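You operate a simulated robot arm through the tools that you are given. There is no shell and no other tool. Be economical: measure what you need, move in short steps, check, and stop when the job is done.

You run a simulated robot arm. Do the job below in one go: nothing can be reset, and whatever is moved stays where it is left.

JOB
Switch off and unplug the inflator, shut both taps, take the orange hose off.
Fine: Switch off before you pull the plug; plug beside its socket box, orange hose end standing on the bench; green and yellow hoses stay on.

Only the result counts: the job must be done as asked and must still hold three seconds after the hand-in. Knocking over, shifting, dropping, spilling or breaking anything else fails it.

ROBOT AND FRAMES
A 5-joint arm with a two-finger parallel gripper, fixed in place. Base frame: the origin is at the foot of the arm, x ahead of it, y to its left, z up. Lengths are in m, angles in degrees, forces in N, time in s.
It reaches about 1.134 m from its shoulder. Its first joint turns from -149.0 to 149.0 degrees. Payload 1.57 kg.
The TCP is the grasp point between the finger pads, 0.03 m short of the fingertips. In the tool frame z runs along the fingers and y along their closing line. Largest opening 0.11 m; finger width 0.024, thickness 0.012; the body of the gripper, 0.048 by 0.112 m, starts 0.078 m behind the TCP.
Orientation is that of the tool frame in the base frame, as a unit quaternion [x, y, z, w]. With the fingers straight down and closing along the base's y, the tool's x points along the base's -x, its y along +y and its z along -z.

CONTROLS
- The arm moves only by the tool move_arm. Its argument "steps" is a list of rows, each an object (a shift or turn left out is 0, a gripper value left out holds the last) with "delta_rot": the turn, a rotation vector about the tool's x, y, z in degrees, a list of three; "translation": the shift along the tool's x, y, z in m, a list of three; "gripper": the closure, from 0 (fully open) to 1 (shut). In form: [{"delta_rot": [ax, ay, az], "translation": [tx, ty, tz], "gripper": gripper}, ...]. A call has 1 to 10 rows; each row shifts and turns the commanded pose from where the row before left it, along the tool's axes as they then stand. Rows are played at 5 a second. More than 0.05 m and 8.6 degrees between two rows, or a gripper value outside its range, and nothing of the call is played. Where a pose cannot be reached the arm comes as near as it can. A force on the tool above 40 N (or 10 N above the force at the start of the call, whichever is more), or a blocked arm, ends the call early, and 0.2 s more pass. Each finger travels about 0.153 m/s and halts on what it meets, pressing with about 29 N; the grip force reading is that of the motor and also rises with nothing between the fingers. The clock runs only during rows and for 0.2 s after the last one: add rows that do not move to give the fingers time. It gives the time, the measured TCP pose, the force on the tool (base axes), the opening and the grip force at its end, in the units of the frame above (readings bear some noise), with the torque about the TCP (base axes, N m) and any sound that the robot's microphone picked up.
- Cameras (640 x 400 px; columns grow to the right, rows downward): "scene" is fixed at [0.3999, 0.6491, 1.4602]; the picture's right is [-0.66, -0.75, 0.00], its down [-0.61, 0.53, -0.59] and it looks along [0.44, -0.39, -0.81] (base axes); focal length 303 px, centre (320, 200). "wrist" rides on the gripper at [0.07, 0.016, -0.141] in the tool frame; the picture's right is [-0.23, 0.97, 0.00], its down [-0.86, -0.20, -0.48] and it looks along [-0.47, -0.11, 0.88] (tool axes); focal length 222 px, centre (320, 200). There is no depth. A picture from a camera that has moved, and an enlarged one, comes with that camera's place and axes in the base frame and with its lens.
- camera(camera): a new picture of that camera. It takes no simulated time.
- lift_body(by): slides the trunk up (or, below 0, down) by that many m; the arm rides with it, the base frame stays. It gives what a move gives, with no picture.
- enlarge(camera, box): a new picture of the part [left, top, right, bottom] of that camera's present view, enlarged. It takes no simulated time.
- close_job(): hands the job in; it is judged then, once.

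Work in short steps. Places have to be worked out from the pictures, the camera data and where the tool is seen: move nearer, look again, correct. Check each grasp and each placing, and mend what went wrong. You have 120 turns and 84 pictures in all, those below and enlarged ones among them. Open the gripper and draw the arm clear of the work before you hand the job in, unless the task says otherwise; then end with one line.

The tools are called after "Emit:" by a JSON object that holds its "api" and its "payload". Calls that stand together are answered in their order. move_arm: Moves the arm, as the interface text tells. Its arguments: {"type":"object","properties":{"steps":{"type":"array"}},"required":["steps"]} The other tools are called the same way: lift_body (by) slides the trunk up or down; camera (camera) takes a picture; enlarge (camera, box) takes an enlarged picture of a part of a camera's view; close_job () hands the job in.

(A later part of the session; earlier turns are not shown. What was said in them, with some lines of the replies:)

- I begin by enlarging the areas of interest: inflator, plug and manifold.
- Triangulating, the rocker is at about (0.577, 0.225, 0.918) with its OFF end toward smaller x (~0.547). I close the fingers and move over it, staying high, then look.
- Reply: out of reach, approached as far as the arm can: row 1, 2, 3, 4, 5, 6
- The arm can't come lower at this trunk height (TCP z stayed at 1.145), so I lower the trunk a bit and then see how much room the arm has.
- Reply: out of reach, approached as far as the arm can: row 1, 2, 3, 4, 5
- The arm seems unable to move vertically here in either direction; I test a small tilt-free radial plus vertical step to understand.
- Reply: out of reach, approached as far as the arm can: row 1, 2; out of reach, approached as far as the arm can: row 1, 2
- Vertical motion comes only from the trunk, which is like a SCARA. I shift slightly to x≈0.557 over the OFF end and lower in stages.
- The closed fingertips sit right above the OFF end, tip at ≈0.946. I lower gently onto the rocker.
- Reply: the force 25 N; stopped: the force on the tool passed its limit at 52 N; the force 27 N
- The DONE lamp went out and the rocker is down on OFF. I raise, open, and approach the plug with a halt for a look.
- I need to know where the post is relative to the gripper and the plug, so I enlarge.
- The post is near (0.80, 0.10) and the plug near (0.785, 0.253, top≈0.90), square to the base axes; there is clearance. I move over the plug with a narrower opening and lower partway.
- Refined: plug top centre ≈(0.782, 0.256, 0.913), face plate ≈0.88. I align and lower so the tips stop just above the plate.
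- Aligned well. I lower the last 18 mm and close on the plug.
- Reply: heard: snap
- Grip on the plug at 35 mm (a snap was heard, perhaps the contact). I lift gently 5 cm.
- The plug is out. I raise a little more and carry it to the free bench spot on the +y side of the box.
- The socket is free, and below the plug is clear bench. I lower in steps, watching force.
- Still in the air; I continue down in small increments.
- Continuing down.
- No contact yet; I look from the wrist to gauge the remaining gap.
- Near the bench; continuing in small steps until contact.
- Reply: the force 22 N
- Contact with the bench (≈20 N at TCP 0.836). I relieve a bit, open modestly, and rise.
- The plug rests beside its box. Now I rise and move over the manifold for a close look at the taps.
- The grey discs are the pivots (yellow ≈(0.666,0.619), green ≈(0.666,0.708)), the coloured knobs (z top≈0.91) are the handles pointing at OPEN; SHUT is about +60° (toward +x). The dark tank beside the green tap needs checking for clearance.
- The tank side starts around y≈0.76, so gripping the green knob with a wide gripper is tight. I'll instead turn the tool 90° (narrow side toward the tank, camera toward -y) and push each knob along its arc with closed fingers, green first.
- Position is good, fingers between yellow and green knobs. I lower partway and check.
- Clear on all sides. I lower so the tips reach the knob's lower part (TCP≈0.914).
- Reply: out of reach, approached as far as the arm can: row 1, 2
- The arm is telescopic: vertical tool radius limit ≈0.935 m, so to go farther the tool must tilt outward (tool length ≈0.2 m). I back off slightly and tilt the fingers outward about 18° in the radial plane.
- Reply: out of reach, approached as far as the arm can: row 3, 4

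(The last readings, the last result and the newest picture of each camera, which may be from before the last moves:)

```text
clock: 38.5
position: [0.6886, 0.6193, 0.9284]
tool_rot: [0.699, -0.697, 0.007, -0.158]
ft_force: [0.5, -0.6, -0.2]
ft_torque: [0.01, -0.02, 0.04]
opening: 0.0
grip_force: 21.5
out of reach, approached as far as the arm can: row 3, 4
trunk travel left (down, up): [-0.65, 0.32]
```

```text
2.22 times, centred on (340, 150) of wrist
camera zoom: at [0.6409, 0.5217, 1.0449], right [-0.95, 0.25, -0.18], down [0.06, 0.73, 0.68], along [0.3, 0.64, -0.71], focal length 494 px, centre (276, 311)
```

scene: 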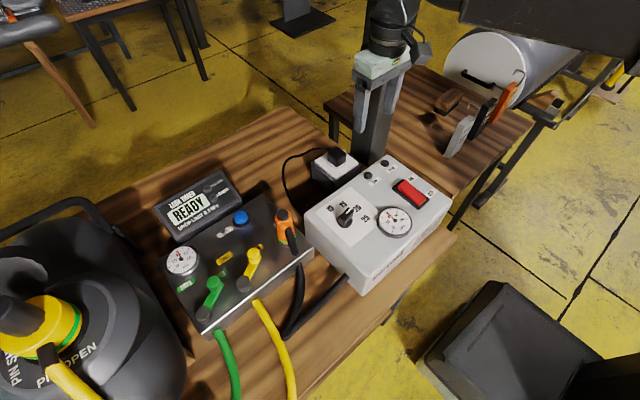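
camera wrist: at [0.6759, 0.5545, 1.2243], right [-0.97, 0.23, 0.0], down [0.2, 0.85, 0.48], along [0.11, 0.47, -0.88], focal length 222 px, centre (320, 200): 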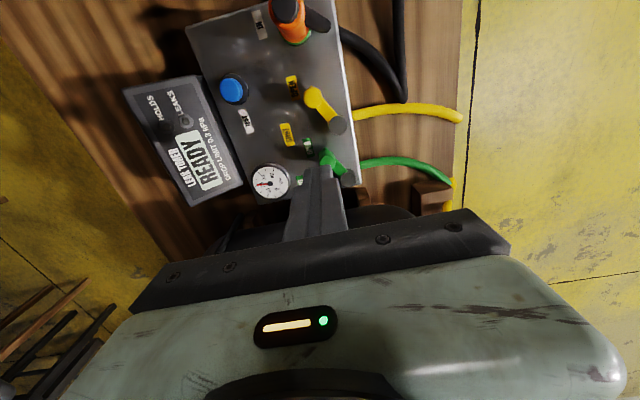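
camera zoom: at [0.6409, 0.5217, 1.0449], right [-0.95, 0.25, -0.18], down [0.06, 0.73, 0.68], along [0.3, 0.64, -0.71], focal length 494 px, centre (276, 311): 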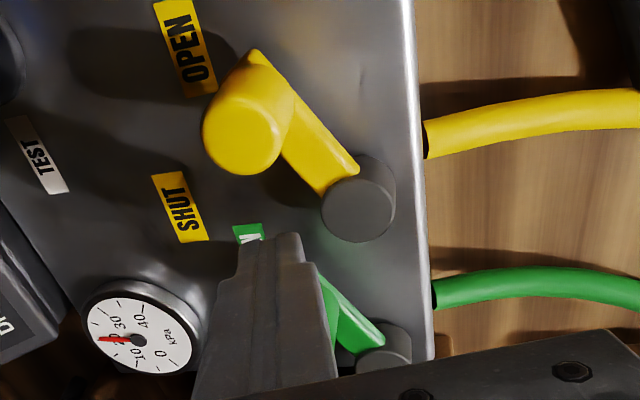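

Tilt 18° achieved with the TCP now at z 0.928. I lower by 12 mm and push the green knob the first half of its arc.

Emit:
{"api": "lift_body", "payload": {"by": -0.013}}

Emit:
{"api": "move_arm", "payload": {"steps": [{"translation": [-0.0114, 0.0003, 0.0025]}, {"translation": [-0.0085, -0.0115, 0.0047]}, {"translation": [-0.011, -0.0075, 0.0042]}, {}]}}

Emit:
{"api": "enlarge", "payload": {"camera": "scene", "box": [130, 150, 310, 340]}}

Emit:
{"api": "enlarge", "payload": {"camera": "wrist", "box": [220, 60, 460, 240]}}

```text
clock: 39.1
position: [0.6892, 0.618, 0.9157]
tool_rot: [0.699, -0.698, 0.007, -0.158]
ft_force: [-0.2, -0.2, 0.0]
ft_torque: [0.01, -0.01, 0.04]
opening: 0.0
grip_force: 21.2
trunk travel left (down, up): [-0.637, 0.333]
```

```text
clock: 40.1
position: [0.7118, 0.647, 0.9165]
tool_rot: [-0.697, 0.699, -0.008, 0.158]
ft_force: [20.5, -19.8, 3.4]
ft_torque: [-0.53, -0.59, -0.33]
opening: 0.0
grip_force: 21.1
trunk travel left (down, up): [-0.637, 0.333]
```

```text
2.11 times, centred on (220, 245) of scene
camera zoom: at [0.3999, 0.6491, 1.4602], right [-0.66, -0.75, 0.0], down [-0.61, 0.53, -0.59], along [0.44, -0.39, -0.81], focal length 638 px, centre (530, 105)
```

zoom: 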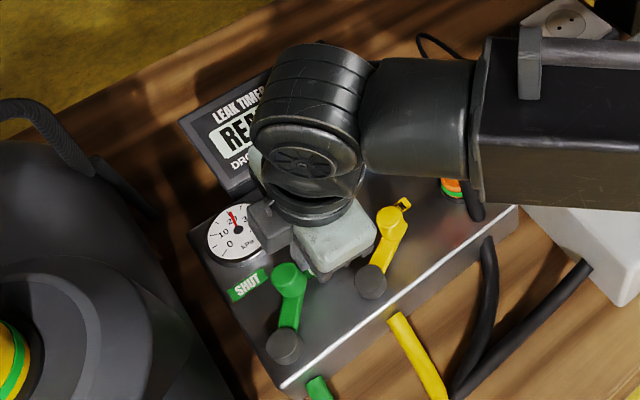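

```text
2.22 times, centred on (340, 150) of wrist
camera zoom: at [0.6641, 0.5506, 1.032], right [-0.95, 0.25, -0.18], down [0.06, 0.73, 0.68], along [0.3, 0.63, -0.71], focal length 494 px, centre (276, 311)
```

zoom: 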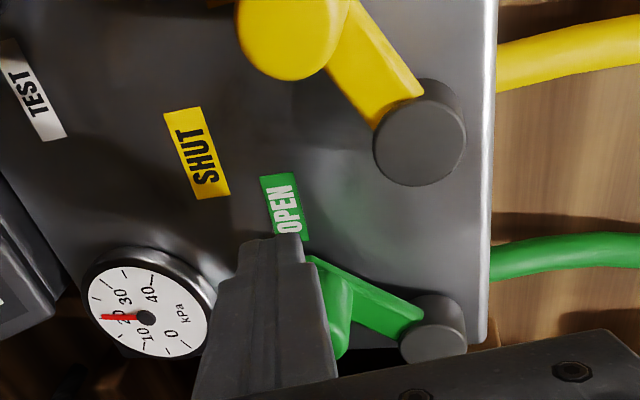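

The knob has turned about 15°, but the finger ran ahead in x. I correct back in x and push more in +y.

Emit:
{"api": "move_arm", "payload": {"steps": [{"translation": [-0.0041, 0.0059, -0.0006]}, {"translation": [-0.0077, -0.0037, 0.0026]}, {"translation": [-0.0097, -0.0037, 0.003]}, {}]}}

Emit:
{"api": "enlarge", "payload": {"camera": "scene", "box": [130, 150, 310, 340]}}

```text
clock: 40.5
position: [0.7106, 0.6473, 0.9153]
tool_rot: [-0.697, 0.7, -0.014, 0.157]
ft_force: [4.5, -5.8, 0.5]
ft_torque: [-0.16, -0.17, -0.07]
opening: 0.0
grip_force: 21.2
trunk travel left (down, up): [-0.637, 0.333]
stopped in row 1: the force on the tool passed its limit at 44 N (the readings are from after the stop); the commanded pose is now the measured one
```

```text
2.11 times, centred on (220, 245) of scene
camera zoom: at [0.3999, 0.6491, 1.4602], right [-0.66, -0.75, 0.0], down [-0.61, 0.53, -0.59], along [0.44, -0.39, -0.81], focal length 638 px, centre (530, 105)
```

zoom: 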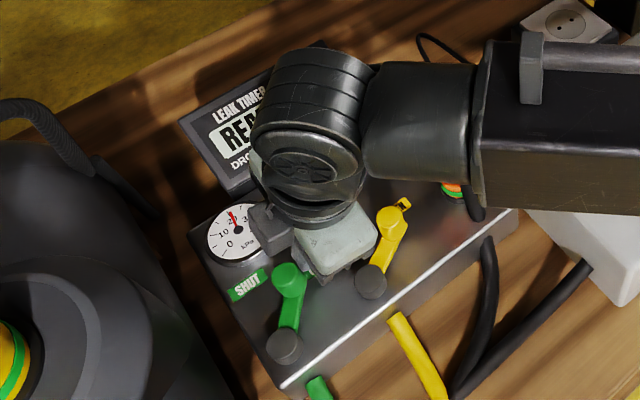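

The knob sits against the finger's −x flank. I back off in −y, shift −x behind the knob, then push again.

Emit:
{"api": "move_arm", "payload": {"steps": [{"translation": [0.0147, -0.0004, -0.0031]}, {"translation": [-0.0004, 0.0126, -0.003]}, {"translation": [-0.0117, 0.0003, 0.0025]}, {"translation": [-0.0058, -0.0019, 0.0018]}, {"translation": [-0.0058, -0.0019, 0.0018]}, {}]}}

Emit:
{"api": "enlarge", "payload": {"camera": "scene", "box": [130, 150, 310, 340]}}

Emit:
{"api": "enlarge", "payload": {"camera": "wrist", "box": [220, 60, 460, 240]}}

```text
clock: 41.9
position: [0.7003, 0.6596, 0.9157]
tool_rot: [-0.698, 0.699, -0.012, 0.157]
ft_force: [0.2, 0.6, -0.7]
ft_torque: [0.03, 0.01, 0.01]
opening: 0.0
grip_force: 21.1
trunk travel left (down, up): [-0.637, 0.333]
```

```text
2.11 times, centred on (220, 245) of scene
camera zoom: at [0.3999, 0.6491, 1.4602], right [-0.66, -0.75, 0.0], down [-0.61, 0.53, -0.59], along [0.44, -0.39, -0.81], focal length 638 px, centre (530, 105)
```

zoom: 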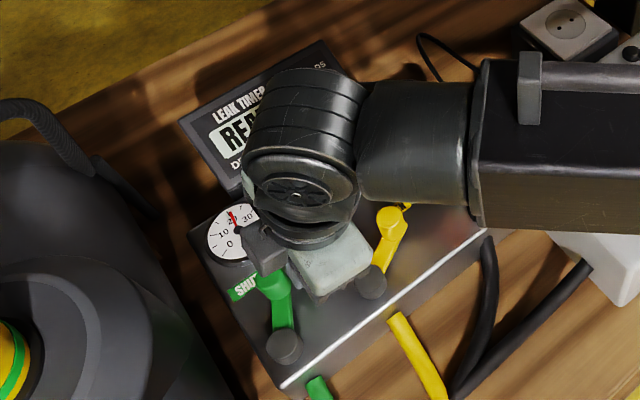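

```text
2.22 times, centred on (340, 150) of wrist
camera zoom: at [0.6505, 0.5626, 1.0323], right [-0.95, 0.25, -0.18], down [0.06, 0.74, 0.67], along [0.3, 0.63, -0.71], focal length 494 px, centre (276, 311)
```

zoom: 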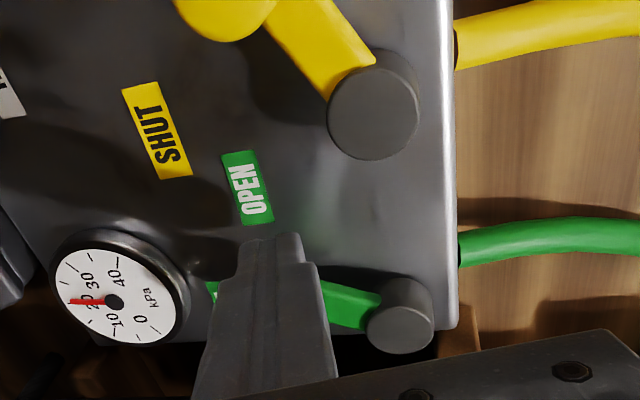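

Moving freely, lever now around −25°. I continue pushing toward SHUT.

Emit:
{"api": "move_arm", "payload": {"steps": [{"translation": [-0.0077, -0.0037, 0.0026]}, {"translation": [-0.0058, -0.0019, 0.0018]}, {"translation": [-0.0049, -0.001, 0.0012]}, {}]}}

Emit:
{"api": "enlarge", "payload": {"camera": "scene", "box": [130, 150, 310, 340]}}

Emit:
{"api": "enlarge", "payload": {"camera": "wrist", "box": [220, 60, 460, 240]}}

```text
clock: 42.9
position: [0.706, 0.6774, 0.9141]
tool_rot: [-0.697, 0.699, -0.013, 0.157]
ft_force: [0.6, -0.5, 0.4]
ft_torque: [-0.01, -0.03, -0.01]
opening: 0.0
grip_force: 21.6
trunk travel left (down, up): [-0.637, 0.333]
```

```text
2.11 times, centred on (220, 245) of scene
camera zoom: at [0.3999, 0.6491, 1.4602], right [-0.66, -0.75, 0.0], down [-0.61, 0.53, -0.59], along [0.44, -0.39, -0.81], focal length 638 px, centre (530, 105)
```

zoom: 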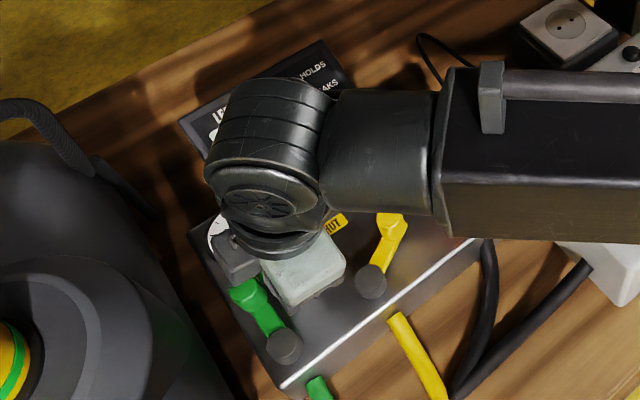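

```text
2.22 times, centred on (340, 150) of wrist
camera zoom: at [0.6578, 0.5817, 1.0323], right [-0.95, 0.25, -0.18], down [0.06, 0.74, 0.67], along [0.3, 0.63, -0.72], focal length 494 px, centre (276, 311)
```

zoom: 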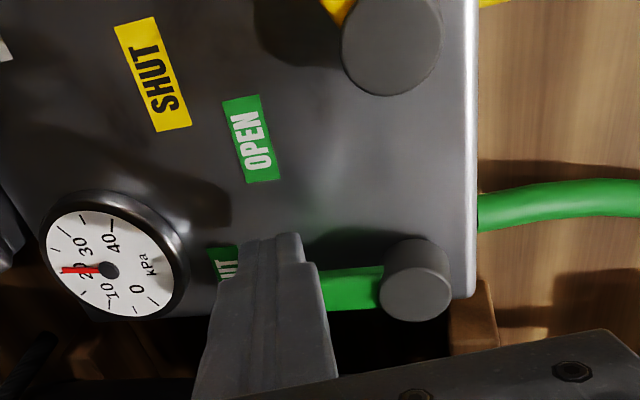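

Green lever is now ≈−3°, pointing at SHUT, with no resistance. I nudge on gently to feel for an end stop.

Emit:
{"api": "move_arm", "payload": {"steps": [{"translation": [-0.0029, 0, 0.0006]}, {"translation": [-0.0029, 0, 0.0006]}, {}]}}

Emit:
{"api": "move_arm", "payload": {"steps": [{"translation": [-0.0029, 0, 0.0006]}, {"translation": [-0.0029, 0, 0.0006]}, {}]}}

Emit:
{"api": "enlarge", "payload": {"camera": "scene", "box": [130, 150, 310, 340]}}

```text
clock: 43.7
position: [0.7072, 0.6803, 0.9143]
tool_rot: [-0.697, 0.7, -0.013, 0.155]
ft_force: [-7.4, -25.4, -10.0]
ft_torque: [-0.86, 0.2, -0.11]
opening: 0.0
grip_force: 21.1
trunk travel left (down, up): [-0.637, 0.333]
```

```text
clock: 44.1
position: [0.7078, 0.6798, 0.9157]
tool_rot: [-0.698, 0.7, -0.016, 0.151]
ft_force: [-2.7, -9.0, -0.4]
ft_torque: [-0.26, -0.05, -0.02]
opening: 0.0002
grip_force: 21.6
trunk travel left (down, up): [-0.637, 0.333]
stopped in row 2: the force on the tool passed its limit at 43 N (the readings are from after the stop); the commanded pose is now the measured one
```

```text
2.11 times, centred on (220, 245) of scene
camera zoom: at [0.3999, 0.6491, 1.4602], right [-0.66, -0.75, 0.0], down [-0.61, 0.53, -0.59], along [0.44, -0.39, -0.81], focal length 638 px, centre (530, 105)
```

zoom: 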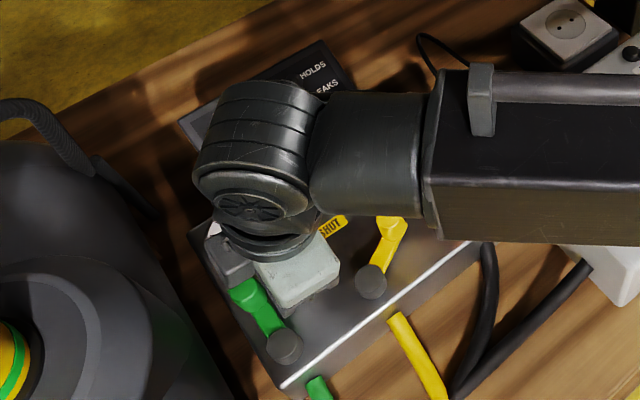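

A firm stop: green tap is shut. I back off in −y and rise, then check it stays.

Emit:
{"api": "move_arm", "payload": {"steps": [{"translation": [0.0147, -0.0004, -0.0031]}, {}]}}

Emit:
{"api": "lift_body", "payload": {"by": 0.1}}

Emit:
{"api": "move_arm", "payload": {"steps": [{"delta_rot": [-4.43, 4.04, 0]}, {"delta_rot": [-4.43, 4.04, 0]}, {"translation": [0.025, 0.004, 0]}, {"translation": [0.025, 0.004, 0]}, {"translation": [0.025, 0.004, 0]}, {"translation": [0.025, 0.004, 0]}, {}]}}

Emit:
{"api": "camera", "payload": {"camera": "wrist"}}

Emit:
{"api": "enlarge", "payload": {"camera": "scene", "box": [130, 150, 310, 340]}}

```text
clock: 44.7
position: [0.7068, 0.6678, 0.9148]
tool_rot: [-0.698, 0.699, -0.014, 0.152]
ft_force: [-0.3, -0.6, 0.4]
ft_torque: [0.01, -0.03, 0.02]
opening: 0.0003
grip_force: 21.3
trunk travel left (down, up): [-0.637, 0.333]
```

```text
clock: 46.0
position: [0.7073, 0.6675, 1.0144]
tool_rot: [-0.698, 0.7, -0.014, 0.152]
ft_force: [-0.4, 0.0, -0.1]
ft_torque: [-0.02, -0.01, 0.0]
opening: 0.0
grip_force: 21.5
trunk travel left (down, up): [-0.737, 0.233]
```

```text
clock: 47.6
position: [0.6768, 0.5565, 1.0053]
tool_rot: [-0.705, 0.708, -0.01, 0.048]
ft_force: [-0.2, -0.3, -0.3]
ft_torque: [0.0, -0.02, -0.01]
opening: 0.0001
grip_force: 21.2
out of reach, approached as far as the arm can: row 1, 2, 5
trunk travel left (down, up): [-0.737, 0.233]
```

```text
36 pictures are left
camera wrist: at [0.6499, 0.4795, 1.1407], right [-0.97, 0.23, -0.07], down [0.16, 0.83, 0.54], along [0.18, 0.51, -0.84], focal length 222 px, centre (320, 200)
```

wrist: 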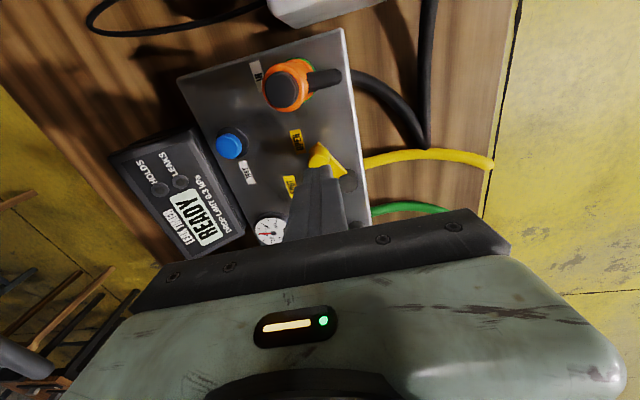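

```text
2.11 times, centred on (220, 245) of scene
camera zoom: at [0.3999, 0.6491, 1.4602], right [-0.66, -0.75, 0.0], down [-0.61, 0.53, -0.59], along [0.44, -0.39, -0.81], focal length 638 px, centre (530, 105)
```

zoom: 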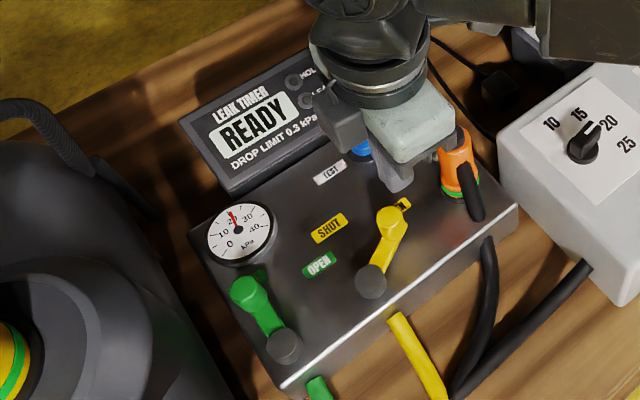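

Green stays on SHUT. I place the closed fingers between the orange coupling and the yellow knob, then lower.

Emit:
{"api": "move_arm", "payload": {"steps": [{"translation": [0.0175, -0.011, 0]}, {}]}}

Emit:
{"api": "lift_body", "payload": {"by": -0.04}}

Emit:
{"api": "enlarge", "payload": {"camera": "wrist", "box": [220, 40, 460, 240]}}

Emit:
{"api": "enlarge", "payload": {"camera": "scene", "box": [190, 170, 330, 310]}}

```text
clock: 48.2
position: [0.6912, 0.5385, 1.0057]
tool_rot: [-0.705, 0.708, -0.009, 0.047]
ft_force: [0.9, -0.7, 0.4]
ft_torque: [-0.01, 0.05, -0.03]
opening: 0.0
grip_force: 21.2
trunk travel left (down, up): [-0.737, 0.233]
```

```text
clock: 49.1
position: [0.6909, 0.5388, 0.9651]
tool_rot: [-0.705, 0.708, -0.01, 0.048]
ft_force: [1.0, -0.6, 0.1]
ft_torque: [0.03, -0.03, 0.0]
opening: 0.0
grip_force: 21.2
trunk travel left (down, up): [-0.697, 0.273]
```

```text
2.00 times, centred on (340, 140) of wrist
camera zoom: at [0.6613, 0.4619, 1.1007], right [-0.97, 0.23, -0.07], down [0.16, 0.83, 0.54], along [0.18, 0.51, -0.84], focal length 444 px, centre (280, 320)
```

zoom: 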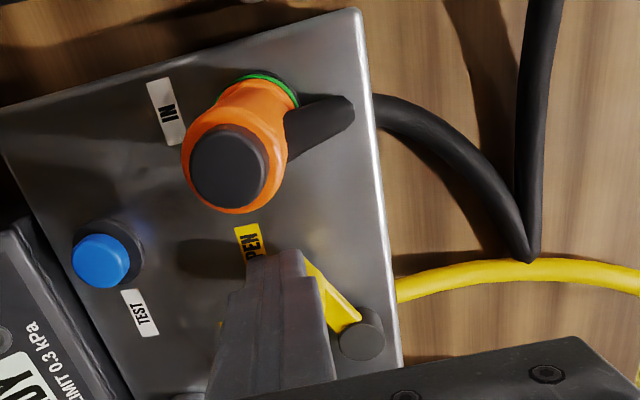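

```text
2.86 times, centred on (260, 240) of scene
camera zoom: at [0.3999, 0.6491, 1.4602], right [-0.66, -0.75, 0.0], down [-0.61, 0.53, -0.59], along [0.44, -0.39, -0.81], focal length 866 px, centre (491, 86)
```

zoom: 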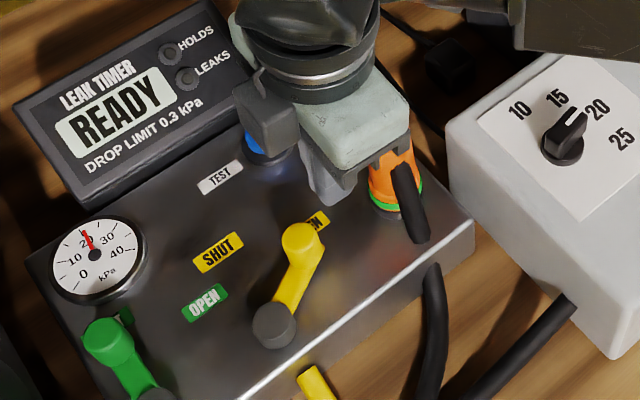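

Clear of the orange coupling. I lower to knob height and push the yellow knob through the first part of its arc.

Emit:
{"api": "lift_body", "payload": {"by": -0.047}}

Emit:
{"api": "move_arm", "payload": {"steps": [{"translation": [-0.009, 0, 0.0005]}, {"translation": [-0.01, -0.003, 0.0008]}, {"translation": [-0.01, -0.003, 0.0008]}, {}]}}

Emit:
{"api": "enlarge", "payload": {"camera": "scene", "box": [160, 170, 330, 330]}}

```text
clock: 50.0
position: [0.6902, 0.5391, 0.9194]
tool_rot: [-0.704, 0.708, -0.01, 0.048]
ft_force: [0.5, -0.1, 0.8]
ft_torque: [0.04, -0.05, 0.01]
opening: 0.0
grip_force: 21.4
trunk travel left (down, up): [-0.65, 0.32]
```

```text
clock: 51.0
position: [0.6952, 0.569, 0.9165]
tool_rot: [-0.704, 0.708, -0.008, 0.048]
ft_force: [1.5, 0.1, 0.2]
ft_torque: [0.0, 0.01, 0.01]
opening: 0.0001
grip_force: 21.6
trunk travel left (down, up): [-0.65, 0.32]
```

```text
2.50 times, centred on (245, 250) of scene
camera zoom: at [0.3999, 0.6491, 1.4602], right [-0.66, -0.75, 0.0], down [-0.61, 0.53, -0.59], along [0.44, -0.39, -0.81], focal length 758 px, centre (508, 75)
```

zoom: 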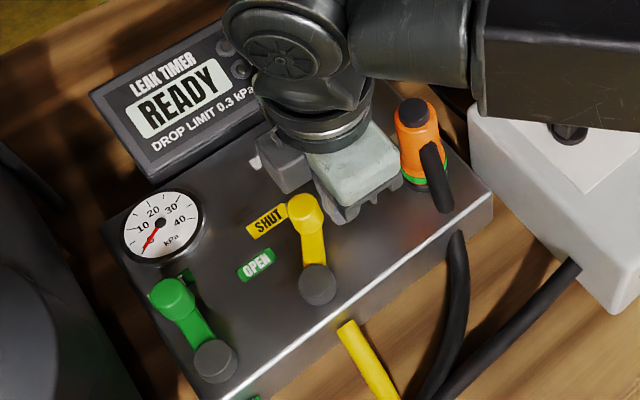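

Working nicely. I continue to the SHUT stop.

Emit:
{"api": "move_arm", "payload": {"steps": [{"translation": [-0.01, -0.0035, 0.0008]}, {"translation": [-0.009, -0.003, 0.0008]}, {"translation": [-0.004, -0.001, 0.0002]}, {"translation": [-0.003, 0, 0.0002]}, {}]}}

Emit:
{"api": "enlarge", "payload": {"camera": "scene", "box": [160, 170, 330, 330]}}

```text
clock: 52.1
position: [0.7054, 0.5939, 0.916]
tool_rot: [-0.703, 0.709, -0.01, 0.048]
ft_force: [-0.5, -0.4, -0.6]
ft_torque: [0.03, 0.0, 0.01]
opening: 0.0
grip_force: 21.1
trunk travel left (down, up): [-0.65, 0.32]
```

```text
2.50 times, centred on (245, 250) of scene
camera zoom: at [0.3999, 0.6491, 1.4602], right [-0.66, -0.75, 0.0], down [-0.61, 0.53, -0.59], along [0.44, -0.39, -0.81], focal length 758 px, centre (508, 75)
```

zoom: 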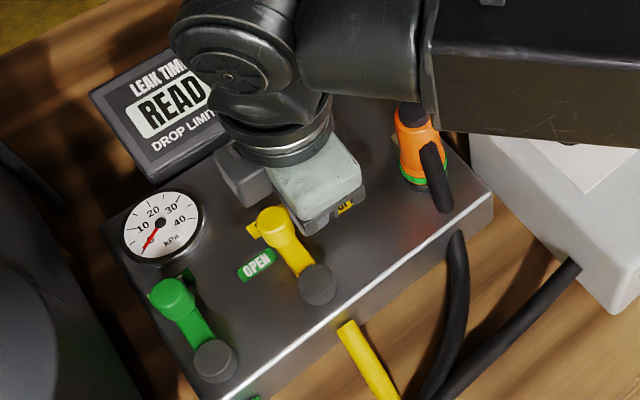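

Nearly parallel with the green one. I nudge to the stop.

Emit:
{"api": "move_arm", "payload": {"steps": [{"translation": [-0.003, 0, 0.0002]}, {"translation": [-0.003, 0, 0.0002]}, {}]}}

Emit:
{"api": "move_arm", "payload": {"steps": [{"translation": [-0.003, 0, 0.0002]}, {"translation": [-0.003, 0, 0.0002]}, {}]}}

```text
clock: 53.0
position: [0.7043, 0.5962, 0.9194]
tool_rot: [-0.704, 0.709, -0.01, 0.046]
ft_force: [-8.7, -31.8, -11.7]
ft_torque: [-1.05, 0.37, -0.3]
opening: 0.0002
grip_force: 21.2
trunk travel left (down, up): [-0.65, 0.32]
```

```text
clock: 53.4
position: [0.7052, 0.5959, 0.9183]
tool_rot: [-0.703, 0.709, -0.012, 0.042]
ft_force: [-1.3, -10.0, 1.2]
ft_torque: [-0.24, 0.0, -0.08]
opening: 0.0
grip_force: 21.0
trunk travel left (down, up): [-0.65, 0.32]
stopped in row 2: the force on the tool passed its limit at 47 N (the readings are from after the stop); the commanded pose is now the measured one
```

Yellow is at its stop too. I back off, rise, and look closely at the orange coupling.

Emit:
{"api": "move_arm", "payload": {"steps": [{"translation": [0.012, 0, 0]}, {}]}}

Emit:
{"api": "lift_body", "payload": {"by": 0.13}}

Emit:
{"api": "move_arm", "payload": {"steps": [{"delta_rot": [-2, 1.8, 0]}, {"translation": [0.025, 0.002, 0]}, {"translation": [0.025, 0.002, 0]}, {"translation": [0.025, 0.002, 0]}, {}]}}

Emit:
{"api": "enlarge", "payload": {"camera": "wrist", "box": [200, 0, 440, 200]}}

Emit:
{"api": "enlarge", "payload": {"camera": "scene", "box": [160, 170, 340, 350]}}

```text
clock: 54.0
position: [0.7041, 0.5854, 0.9176]
tool_rot: [-0.703, 0.709, -0.012, 0.043]
ft_force: [-0.2, -0.6, -0.9]
ft_torque: [-0.01, -0.03, 0.0]
opening: 0.0001
grip_force: 21.3
trunk travel left (down, up): [-0.65, 0.32]
```

```text
clock: 55.5
position: [0.7049, 0.5867, 1.0479]
tool_rot: [-0.704, 0.708, -0.011, 0.043]
ft_force: [-0.3, 0.2, 0.3]
ft_torque: [-0.01, -0.01, -0.02]
opening: 0.0002
grip_force: 21.8
trunk travel left (down, up): [-0.78, 0.19]
```

```text
clock: 56.7
position: [0.6971, 0.5109, 1.0457]
tool_rot: [-0.704, 0.709, -0.009, 0.02]
ft_force: [-0.5, 0.6, -0.4]
ft_torque: [-0.01, 0.0, 0.02]
opening: 0.0
grip_force: 21.1
trunk travel left (down, up): [-0.78, 0.19]
```

```text
2.00 times, centred on (320, 100) of wrist
camera zoom: at [0.6736, 0.4396, 1.1869], right [-0.97, 0.23, -0.04], down [0.19, 0.85, 0.5], along [0.15, 0.48, -0.87], focal length 444 px, centre (320, 400)
```

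zoom: 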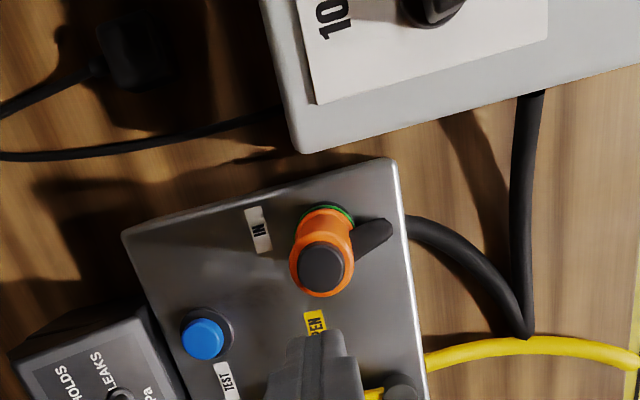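

```text
2.22 times, centred on (250, 260) of scene
camera zoom: at [0.3999, 0.6491, 1.4602], right [-0.66, -0.75, 0.0], down [-0.61, 0.53, -0.59], along [0.44, -0.39, -0.81], focal length 673 px, centre (476, 67)
```

zoom: 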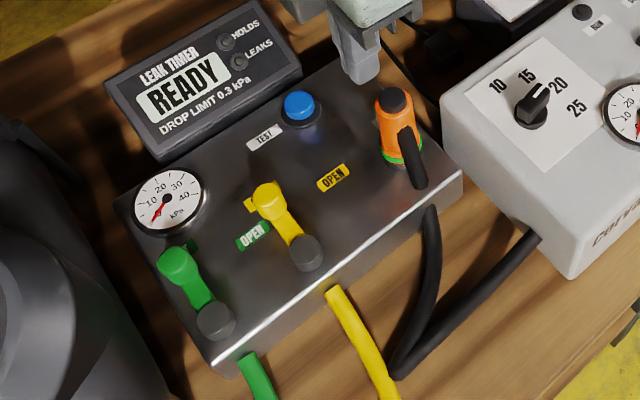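

Both taps point to SHUT. I zoom in hard on the orange coupling to understand the black side piece and hose.

Emit:
{"api": "enlarge", "payload": {"camera": "scene", "box": [250, 180, 320, 250]}}

Emit:
{"api": "enlarge", "payload": {"camera": "wrist", "box": [290, 80, 390, 160]}}

```text
5.71 times, centred on (285, 215) of scene
camera zoom: at [0.3999, 0.6491, 1.4602], right [-0.66, -0.75, 0.0], down [-0.61, 0.53, -0.59], along [0.44, -0.39, -0.81], focal length 1732 px, centre (520, 114)
```

zoom: 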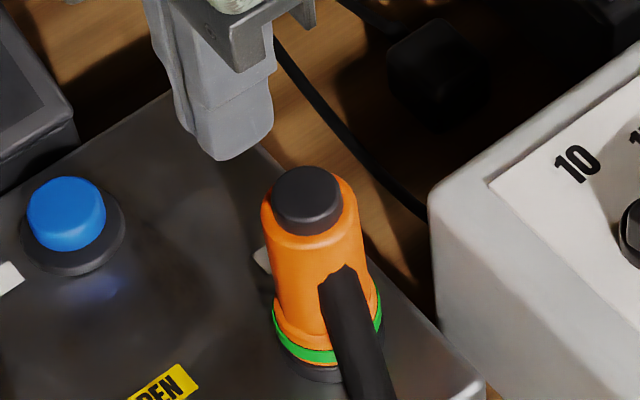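

```text
5.00 times, centred on (340, 120) of wrist
camera zoom: at [0.6736, 0.4396, 1.1869], right [-0.97, 0.23, -0.04], down [0.19, 0.85, 0.5], along [0.15, 0.48, -0.87], focal length 1111 px, centre (220, 600)
```

zoom: 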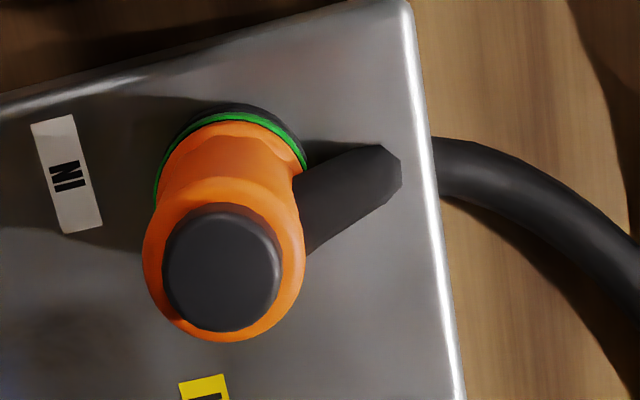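

The orange coupling (≈(0.693,0.489), top 0.963) should be pulled straight up by its body, with fingers on its ±y sides since the black stub points to −x. I rotate the tool back, level it, and centre over it with the gripper open.

Emit:
{"api": "move_arm", "payload": {"steps": [{"delta_rot": [-2.35, 0.88, 0], "gripper": 0.4}, {"delta_rot": [0, 0, 8.5]}, {"delta_rot": [0, 0, 8.5]}, {"delta_rot": [0, 0, 8.5]}, {"delta_rot": [0, 0, 8.5]}, {"delta_rot": [0, 0, 8.5]}, {"delta_rot": [0, 0, 8.5]}, {"delta_rot": [0, 0, 8.5]}, {"delta_rot": [0, 0, 8.5]}, {"delta_rot": [0, 0, 8.5]}]}}

Emit:
{"api": "move_arm", "payload": {"steps": [{"delta_rot": [0, 0, 8.5]}, {"delta_rot": [0, 0, 5]}, {"translation": [0.004, -0.021, 0]}, {}]}}

Emit:
{"api": "enlarge", "payload": {"camera": "wrist", "box": [220, 60, 460, 240]}}

```text
clock: 58.9
position: [0.6976, 0.5118, 1.0468]
tool_rot: [-0.112, 0.994, -0.001, 0.001]
ft_force: [-0.3, 0.4, -0.5]
ft_torque: [-0.03, -0.01, -0.02]
opening: 0.0658
grip_force: 0.1
trunk travel left (down, up): [-0.78, 0.19]
```

```text
clock: 59.9
position: [0.6925, 0.4908, 1.0471]
tool_rot: [0.004, 1.0, -0.001, 0.001]
ft_force: [0.2, -0.2, -0.2]
ft_torque: [0.01, -0.01, 0.01]
opening: 0.0661
grip_force: 0.1
trunk travel left (down, up): [-0.78, 0.19]
```

```text
2.22 times, centred on (340, 150) of wrist
camera zoom: at [0.6228, 0.5077, 1.1883], right [0.24, 0.97, 0.0], down [0.85, -0.21, 0.48], along [0.47, -0.11, -0.88], focal length 494 px, centre (276, 311)
```

zoom: 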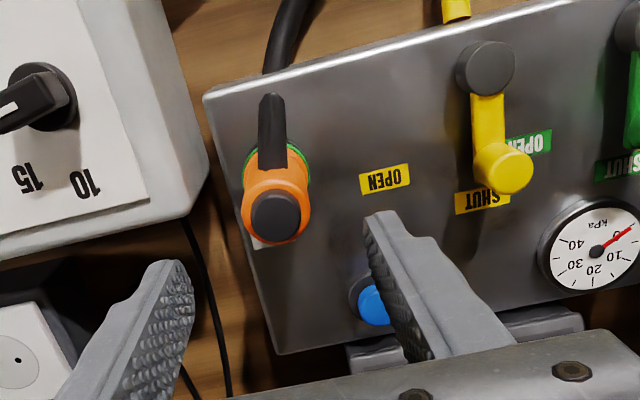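

Well centred. I lower to grip mid-body (TCP≈0.925).

Emit:
{"api": "move_arm", "payload": {"steps": [{"translation": [0, 0.001, 0], "gripper": 0.45}, {}]}}

Emit:
{"api": "lift_body", "payload": {"by": -0.09}}

Emit:
{"api": "enlarge", "payload": {"camera": "scene", "box": [230, 150, 350, 270]}}

```text
clock: 60.5
position: [0.6934, 0.4906, 1.0473]
tool_rot: [0.004, 1.0, -0.001, 0.0]
ft_force: [-0.3, -0.8, 0.5]
ft_torque: [-0.01, -0.02, -0.01]
opening: 0.0604
grip_force: 0.1
trunk travel left (down, up): [-0.78, 0.19]
```

```text
clock: 61.8
position: [0.6932, 0.4913, 0.9566]
tool_rot: [0.005, 1.0, -0.001, 0.001]
ft_force: [-0.3, 0.0, -0.4]
ft_torque: [0.03, -0.02, 0.02]
opening: 0.0603
grip_force: 0.0
trunk travel left (down, up): [-0.69, 0.28]
```

```text
3.33 times, centred on (290, 210) of scene
camera zoom: at [0.3999, 0.6491, 1.4602], right [-0.66, -0.75, 0.0], down [-0.61, 0.53, -0.59], along [0.44, -0.39, -0.81], focal length 1010 px, centre (420, 167)
```

zoom: 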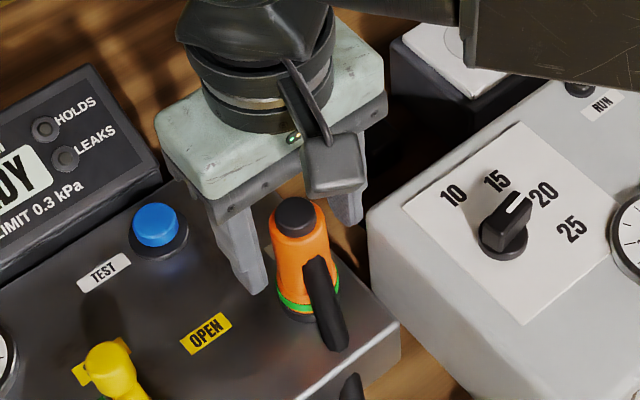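

The inflator's corner is close to the −y finger (y≈0.44–0.45), so I narrow the opening and grip the upper body only, keeping the tips above the inflator top.

Emit:
{"api": "move_arm", "payload": {"steps": [{"translation": [0, 0.001, 0], "gripper": 0.57}, {}]}}

Emit:
{"api": "lift_body", "payload": {"by": -0.014}}

Emit:
{"api": "move_arm", "payload": {"steps": [{"gripper": 1}, {}, {}]}}

Emit:
{"api": "enlarge", "payload": {"camera": "scene", "box": [230, 150, 350, 270]}}

```text
clock: 62.4
position: [0.6932, 0.4925, 0.9562]
tool_rot: [0.004, 1.0, -0.001, 0.001]
ft_force: [-0.8, -0.3, 0.7]
ft_torque: [-0.03, 0.0, -0.04]
opening: 0.0475
grip_force: 0.0
trunk travel left (down, up): [-0.69, 0.28]
```

```text
clock: 63.0
position: [0.6941, 0.4926, 0.9433]
tool_rot: [0.004, 1.0, -0.002, 0.001]
ft_force: [0.7, -0.2, -0.4]
ft_torque: [-0.02, 0.01, -0.01]
opening: 0.0472
grip_force: 0.0
trunk travel left (down, up): [-0.676, 0.294]
```

```text
clock: 63.8
position: [0.6933, 0.4931, 0.9424]
tool_rot: [0.004, 1.0, -0.002, 0.001]
ft_force: [0.4, -8.3, 0.5]
ft_torque: [-0.54, -0.01, -0.01]
opening: 0.033
grip_force: 29.2
trunk travel left (down, up): [-0.676, 0.294]
```

```text
3.33 times, centred on (290, 210) of scene
camera zoom: at [0.3999, 0.6491, 1.4602], right [-0.66, -0.75, 0.0], down [-0.61, 0.53, -0.59], along [0.44, -0.39, -0.81], focal length 1010 px, centre (420, 167)
```

zoom: 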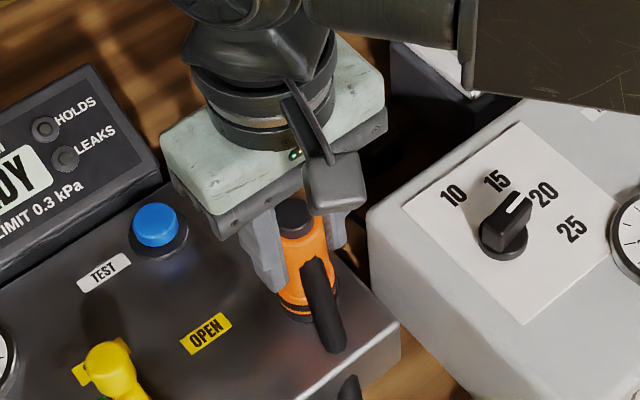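

Gripping made the green lock ring disappear, so squeezing seems to release the latch. I recentre slightly in −y and lift gently.

Emit:
{"api": "move_arm", "payload": {"steps": [{"translation": [0, -0.001, 0]}, {}]}}

Emit:
{"api": "lift_body", "payload": {"by": 0.01}}

Emit:
{"api": "lift_body", "payload": {"by": 0.02}}

Emit:
{"api": "enlarge", "payload": {"camera": "scene", "box": [230, 150, 350, 270]}}

```text
clock: 64.4
position: [0.6938, 0.4917, 0.943]
tool_rot: [0.005, 1.0, -0.001, 0.001]
ft_force: [-0.2, -5.3, -0.2]
ft_torque: [-0.34, -0.03, 0.0]
opening: 0.033
grip_force: 28.9
trunk travel left (down, up): [-0.676, 0.294]
```

```text
clock: 65.0
position: [0.6939, 0.4932, 0.9525]
tool_rot: [0.003, 1.0, -0.001, 0.001]
ft_force: [0.0, 0.4, -1.4]
ft_torque: [0.0, -0.01, 0.0]
opening: 0.0329
grip_force: 28.7
trunk travel left (down, up): [-0.686, 0.284]
```

```text
clock: 65.7
position: [0.6939, 0.4917, 0.9721]
tool_rot: [0.004, 1.0, 0.0, 0.001]
ft_force: [-0.1, 0.2, -0.8]
ft_torque: [0.04, -0.01, -0.02]
opening: 0.0328
grip_force: 29.3
trunk travel left (down, up): [-0.706, 0.264]
```

```text
3.33 times, centred on (290, 210) of scene
camera zoom: at [0.3999, 0.6491, 1.4602], right [-0.66, -0.75, 0.0], down [-0.61, 0.53, -0.59], along [0.44, -0.39, -0.81], focal length 1010 px, centre (420, 167)
```

zoom: 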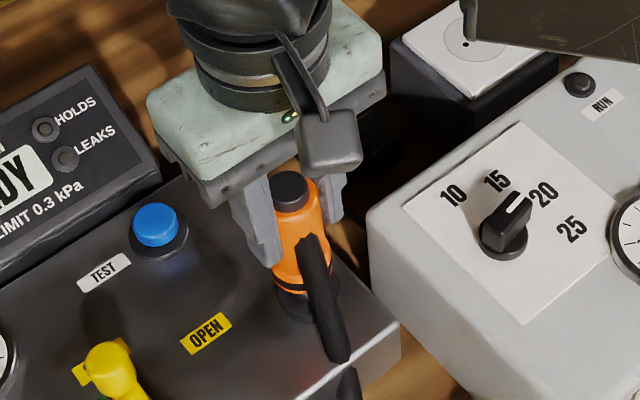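

The coupling is free. I lift a bit more and carry it over the front strip of bench (−x side), around (0.57, 0.52), then look.

Emit:
{"api": "lift_body", "payload": {"by": 0.04}}

Emit:
{"api": "move_arm", "payload": {"steps": [{"translation": [0.025, 0.005, 0]}, {"translation": [0.025, 0.005, 0]}, {"translation": [0.025, 0.006, 0]}, {"translation": [0.025, 0.006, 0]}, {"translation": [0.024, 0.006, 0]}, {}]}}

Emit:
{"api": "camera", "payload": {"camera": "wrist"}}

Emit:
{"api": "enlarge", "payload": {"camera": "scene", "box": [170, 190, 390, 400]}}

```text
clock: 66.5
position: [0.6935, 0.4912, 1.0128]
tool_rot: [0.005, 1.0, -0.001, 0.001]
ft_force: [0.1, -0.6, -0.7]
ft_torque: [0.0, 0.0, 0.0]
opening: 0.0328
grip_force: 29.4
trunk travel left (down, up): [-0.746, 0.224]
```

```text
clock: 67.9
position: [0.5679, 0.5236, 1.0126]
tool_rot: [0.005, 1.0, 0.0, 0.001]
ft_force: [0.3, 0.1, -1.5]
ft_torque: [-0.01, 0.0, -0.01]
opening: 0.0328
grip_force: 28.9
trunk travel left (down, up): [-0.746, 0.224]
```

```text
22 pictures are left
camera wrist: at [0.4982, 0.5398, 1.1542], right [0.24, 0.97, 0.0], down [0.85, -0.21, 0.48], along [0.47, -0.11, -0.88], focal length 222 px, centre (320, 200)
```

wrist: 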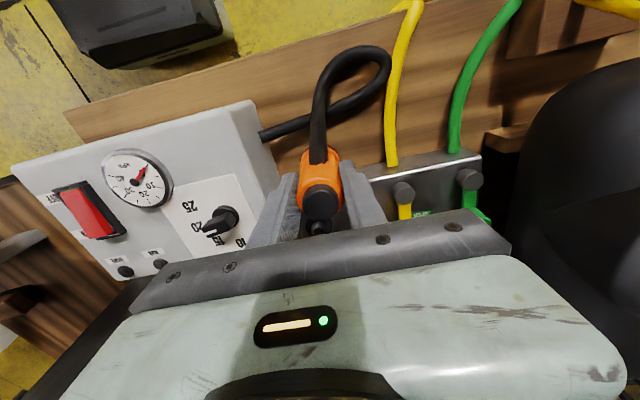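

```text
1.90 times, centred on (280, 295) of scene
camera zoom: at [0.3999, 0.6491, 1.4602], right [-0.66, -0.75, 0.0], down [-0.61, 0.53, -0.59], along [0.44, -0.39, -0.81], focal length 577 px, centre (396, 19)
```

zoom: 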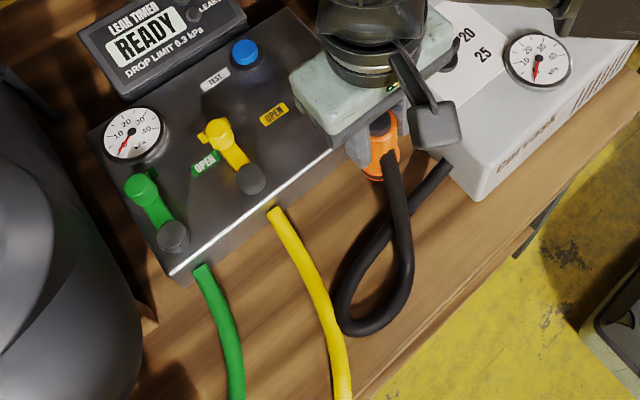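

The area beneath is clear bench. I shift a little toward the manifold so the hose loop lies easier, and lower partway.

Emit:
{"api": "move_arm", "payload": {"steps": [{"translation": [-0.018, -0.008, 0]}, {}]}}

Emit:
{"api": "lift_body", "payload": {"by": -0.09}}

Emit:
{"api": "enlarge", "payload": {"camera": "scene", "box": [240, 190, 390, 370]}}

Emit:
{"api": "enlarge", "payload": {"camera": "wrist", "box": [200, 20, 440, 240]}}

```text
clock: 68.5
position: [0.5873, 0.513, 1.0115]
tool_rot: [0.004, 1.0, -0.001, 0.002]
ft_force: [0.6, -1.1, -1.1]
ft_torque: [0.01, 0.01, 0.01]
opening: 0.0327
grip_force: 28.8
trunk travel left (down, up): [-0.746, 0.224]
```

```text
clock: 69.7
position: [0.5868, 0.5143, 0.9219]
tool_rot: [0.005, 1.0, -0.001, 0.001]
ft_force: [0.1, -0.4, -1.1]
ft_torque: [0.04, -0.01, 0.01]
opening: 0.033
grip_force: 28.9
trunk travel left (down, up): [-0.656, 0.314]
```

```text
2.22 times, centred on (315, 280) of scene
camera zoom: at [0.3999, 0.6491, 1.4602], right [-0.66, -0.75, 0.0], down [-0.61, 0.53, -0.59], along [0.44, -0.39, -0.81], focal length 673 px, centre (331, 22)
```

zoom: 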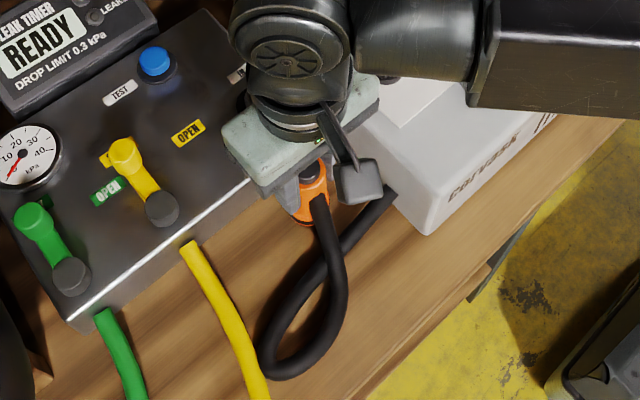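

```text
1.82 times, centred on (320, 130) of wrist
camera zoom: at [0.5164, 0.5306, 1.0643], right [0.23, 0.97, 0.0], down [0.85, -0.21, 0.48], along [0.47, -0.11, -0.88], focal length 404 px, centre (320, 327)
```

zoom: 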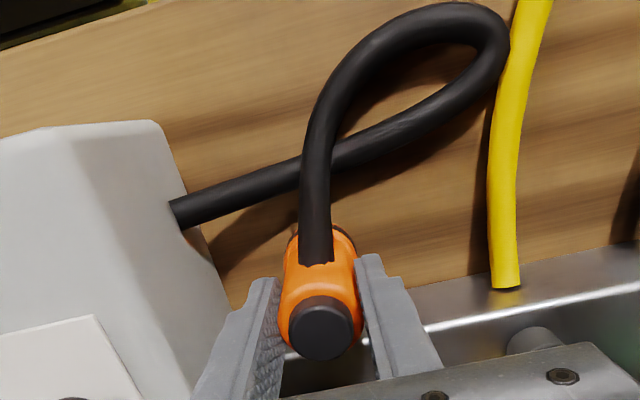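

The hose crosses over its own inflator end at x≈0.548; to keep the stub off it, I shift the coupling another 17 mm toward the manifold and continue lowering.

Emit:
{"api": "move_arm", "payload": {"steps": [{"translation": [-0.017, 0.004, 0]}, {}]}}

Emit:
{"api": "lift_body", "payload": {"by": -0.02}}

Emit:
{"api": "lift_body", "payload": {"by": -0.008}}

Emit:
{"api": "enlarge", "payload": {"camera": "scene", "box": [240, 190, 390, 370]}}

```text
clock: 70.3
position: [0.6037, 0.5174, 0.9235]
tool_rot: [0.005, 1.0, -0.001, 0.001]
ft_force: [-0.9, 0.3, -0.6]
ft_torque: [0.04, 0.0, 0.01]
opening: 0.0328
grip_force: 28.9
trunk travel left (down, up): [-0.656, 0.314]
```

```text
clock: 71.0
position: [0.6031, 0.5184, 0.9038]
tool_rot: [0.006, 1.0, -0.001, 0.001]
ft_force: [-0.5, -0.2, -0.7]
ft_torque: [-0.04, -0.01, -0.01]
opening: 0.0325
grip_force: 28.5
trunk travel left (down, up): [-0.636, 0.334]
```

```text
clock: 71.6
position: [0.6038, 0.517, 0.8948]
tool_rot: [0.004, 1.0, -0.001, 0.001]
ft_force: [0.4, 0.0, -0.3]
ft_torque: [0.03, -0.01, -0.01]
opening: 0.0324
grip_force: 28.9
trunk travel left (down, up): [-0.628, 0.342]
```

```text
2.22 times, centred on (315, 280) of scene
camera zoom: at [0.3999, 0.6491, 1.4602], right [-0.66, -0.75, 0.0], down [-0.61, 0.53, -0.59], along [0.44, -0.39, -0.81], focal length 673 px, centre (331, 22)
```

zoom: 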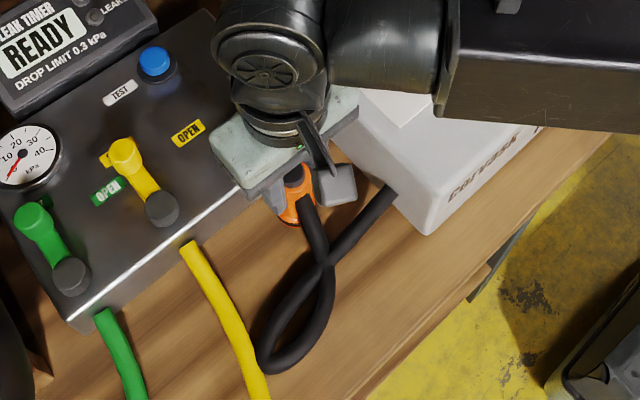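

Upright and near the bench. I go on in small steps until contact.

Emit:
{"api": "lift_body", "payload": {"by": -0.006}}

Emit:
{"api": "lift_body", "payload": {"by": -0.006}}

Emit:
{"api": "lift_body", "payload": {"by": -0.006}}

```text
clock: 72.1
position: [0.6045, 0.518, 0.8875]
tool_rot: [0.004, 1.0, -0.001, 0.001]
ft_force: [0.7, -0.4, -1.5]
ft_torque: [0.0, 0.02, -0.04]
opening: 0.0325
grip_force: 28.7
trunk travel left (down, up): [-0.622, 0.348]
```

```text
clock: 72.7
position: [0.6025, 0.5187, 0.8823]
tool_rot: [0.004, 1.0, -0.001, 0.001]
ft_force: [0.8, 0.4, 0.5]
ft_torque: [0.02, -0.03, -0.01]
opening: 0.0326
grip_force: 29.6
trunk travel left (down, up): [-0.616, 0.354]
```

```text
clock: 73.2
position: [0.6034, 0.5181, 0.8796]
tool_rot: [0.004, 1.0, 0.001, 0.003]
ft_force: [-2.3, -0.2, 22.0]
ft_torque: [-0.3, 0.08, -0.01]
opening: 0.032
grip_force: 29.2
trunk travel left (down, up): [-0.611, 0.359]
stopped: the force on the tool passed its limit at 79 N (the readings are from after the stop); the commanded pose is now the measured one
```

Contact with the bench. I relieve the push slightly and look before releasing.

Emit:
{"api": "lift_body", "payload": {"by": 0.001}}

Emit:
{"api": "enlarge", "payload": {"camera": "scene", "box": [260, 220, 360, 320]}}

Emit:
{"api": "enlarge", "payload": {"camera": "wrist", "box": [200, 20, 440, 240]}}

```text
clock: 73.7
position: [0.6036, 0.5175, 0.8792]
tool_rot: [0.004, 1.0, 0.0, 0.002]
ft_force: [-2.6, -1.4, 11.7]
ft_torque: [-0.66, 0.04, -0.04]
opening: 0.032
grip_force: 29.0
trunk travel left (down, up): [-0.612, 0.358]
```

```text
4.00 times, centred on (310, 270) of scene
camera zoom: at [0.3999, 0.6491, 1.4602], right [-0.66, -0.75, 0.0], down [-0.61, 0.53, -0.59], along [0.44, -0.39, -0.81], focal length 1212 px, centre (360, -80)
```

zoom: 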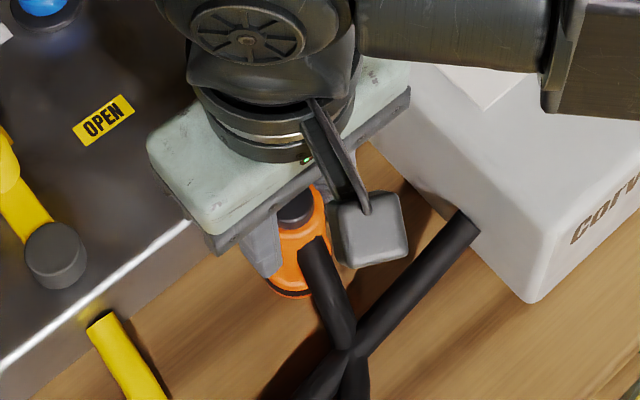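

```text
1.82 times, centred on (320, 130) of wrist
camera zoom: at [0.5322, 0.5346, 1.0208], right [0.24, 0.97, 0.0], down [0.85, -0.21, 0.48], along [0.47, -0.11, -0.88], focal length 404 px, centre (320, 327)
```

zoom: 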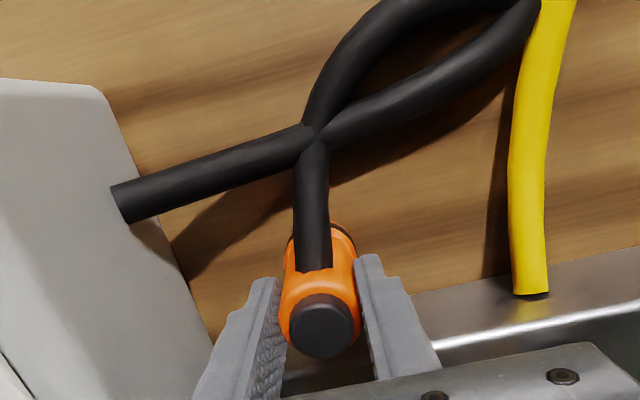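

Upright on the bench with a bit of load left. I take off 1 mm more, then open a little.

Emit:
{"api": "lift_body", "payload": {"by": 0.001}}

Emit:
{"api": "move_arm", "payload": {"steps": [{"gripper": 0.66}, {"gripper": 0.6}, {}, {}]}}

Emit:
{"api": "enlarge", "payload": {"camera": "wrist", "box": [200, 20, 440, 240]}}

```text
clock: 74.2
position: [0.6043, 0.5193, 0.8798]
tool_rot: [0.005, 1.0, 0.0, 0.002]
ft_force: [0.4, 0.5, 0.2]
ft_torque: [0.04, 0.0, 0.0]
opening: 0.0324
grip_force: 29.2
trunk travel left (down, up): [-0.613, 0.357]
```

```text
clock: 75.2
position: [0.6036, 0.5178, 0.8802]
tool_rot: [0.005, 1.0, 0.0, 0.002]
ft_force: [0.7, -0.8, 0.3]
ft_torque: [0.02, 0.0, 0.02]
opening: 0.0437
grip_force: 0.1
trunk travel left (down, up): [-0.613, 0.357]
```

```text
1.82 times, centred on (320, 130) of wrist
camera zoom: at [0.5331, 0.5354, 1.021], right [0.24, 0.97, 0.0], down [0.85, -0.21, 0.48], along [0.47, -0.11, -0.88], focal length 404 px, centre (320, 327)
```

zoom: 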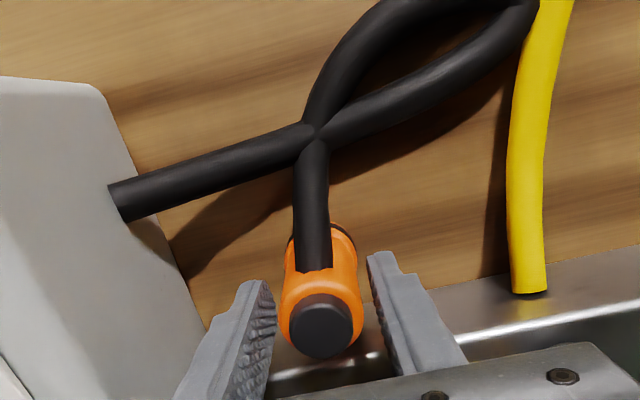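

The coupling stands on its own. I rise straight up, then move the arm clear and inspect.

Emit:
{"api": "lift_body", "payload": {"by": 0.2}}

Emit:
{"api": "move_arm", "payload": {"steps": [{"translation": [0.03, -0.04, 0], "gripper": 0.3}, {"translation": [0.03, -0.04, 0]}, {"translation": [0.03, -0.04, 0]}, {"translation": [0.03, -0.04, 0]}, {"translation": [0.02, -0.04, 0]}, {}]}}

Emit:
{"api": "camera", "payload": {"camera": "scene"}}

Emit:
{"api": "enlarge", "payload": {"camera": "scene", "box": [150, 160, 390, 370]}}

```text
clock: 77.4
position: [0.6042, 0.5174, 1.0792]
tool_rot: [0.004, 1.0, 0.001, 0.002]
ft_force: [0.0, -0.4, 0.0]
ft_torque: [-0.01, 0.01, 0.03]
opening: 0.0439
grip_force: 0.0
trunk travel left (down, up): [-0.813, 0.157]
```

```text
clock: 78.8
position: [0.4641, 0.3207, 1.079]
tool_rot: [0.005, 1.0, 0.0, 0.001]
ft_force: [0.1, 0.1, 0.4]
ft_torque: [0.0, 0.0, 0.0]
opening: 0.0769
grip_force: 0.1
out of reach, approached as far as the arm can: row 5
trunk travel left (down, up): [-0.813, 0.157]
```

```text
14 pictures are left
```

scene: 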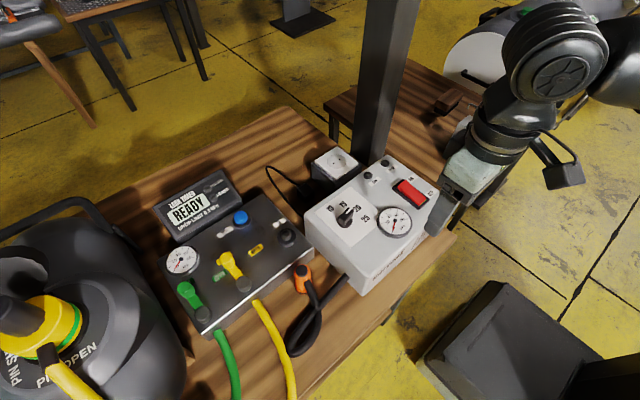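

```text
1.90 times, centred on (270, 265) of scene
camera zoom: at [0.3999, 0.6491, 1.4602], right [-0.66, -0.75, 0.0], down [-0.61, 0.53, -0.59], along [0.44, -0.39, -0.81], focal length 577 px, centre (415, 76)
```

zoom: 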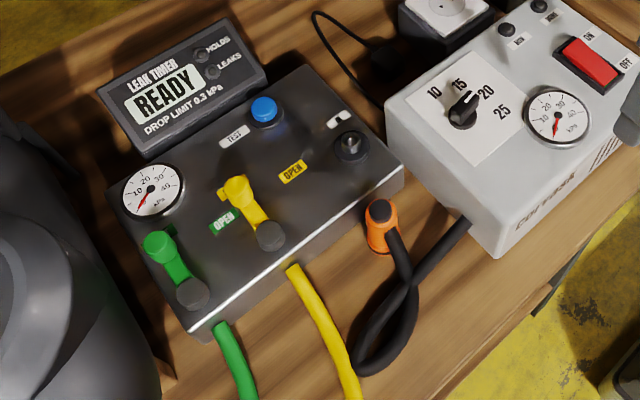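

Everything is as asked: the switch is on OFF with lamps out, the plug is beside its box, both taps are shut and the orange end stands on the bench. The green and yellow hoses are still on and the arm is clear, so I hand in.

Emit:
{"api": "close_job", "payload": {}}

```text
The job is handed in.
```

The inflator is switched off and then unplugged, with its plug resting beside the socket box. Both taps are shut against their stops, and the orange hose end stands upright on the bench with the green and yellow hoses still on.
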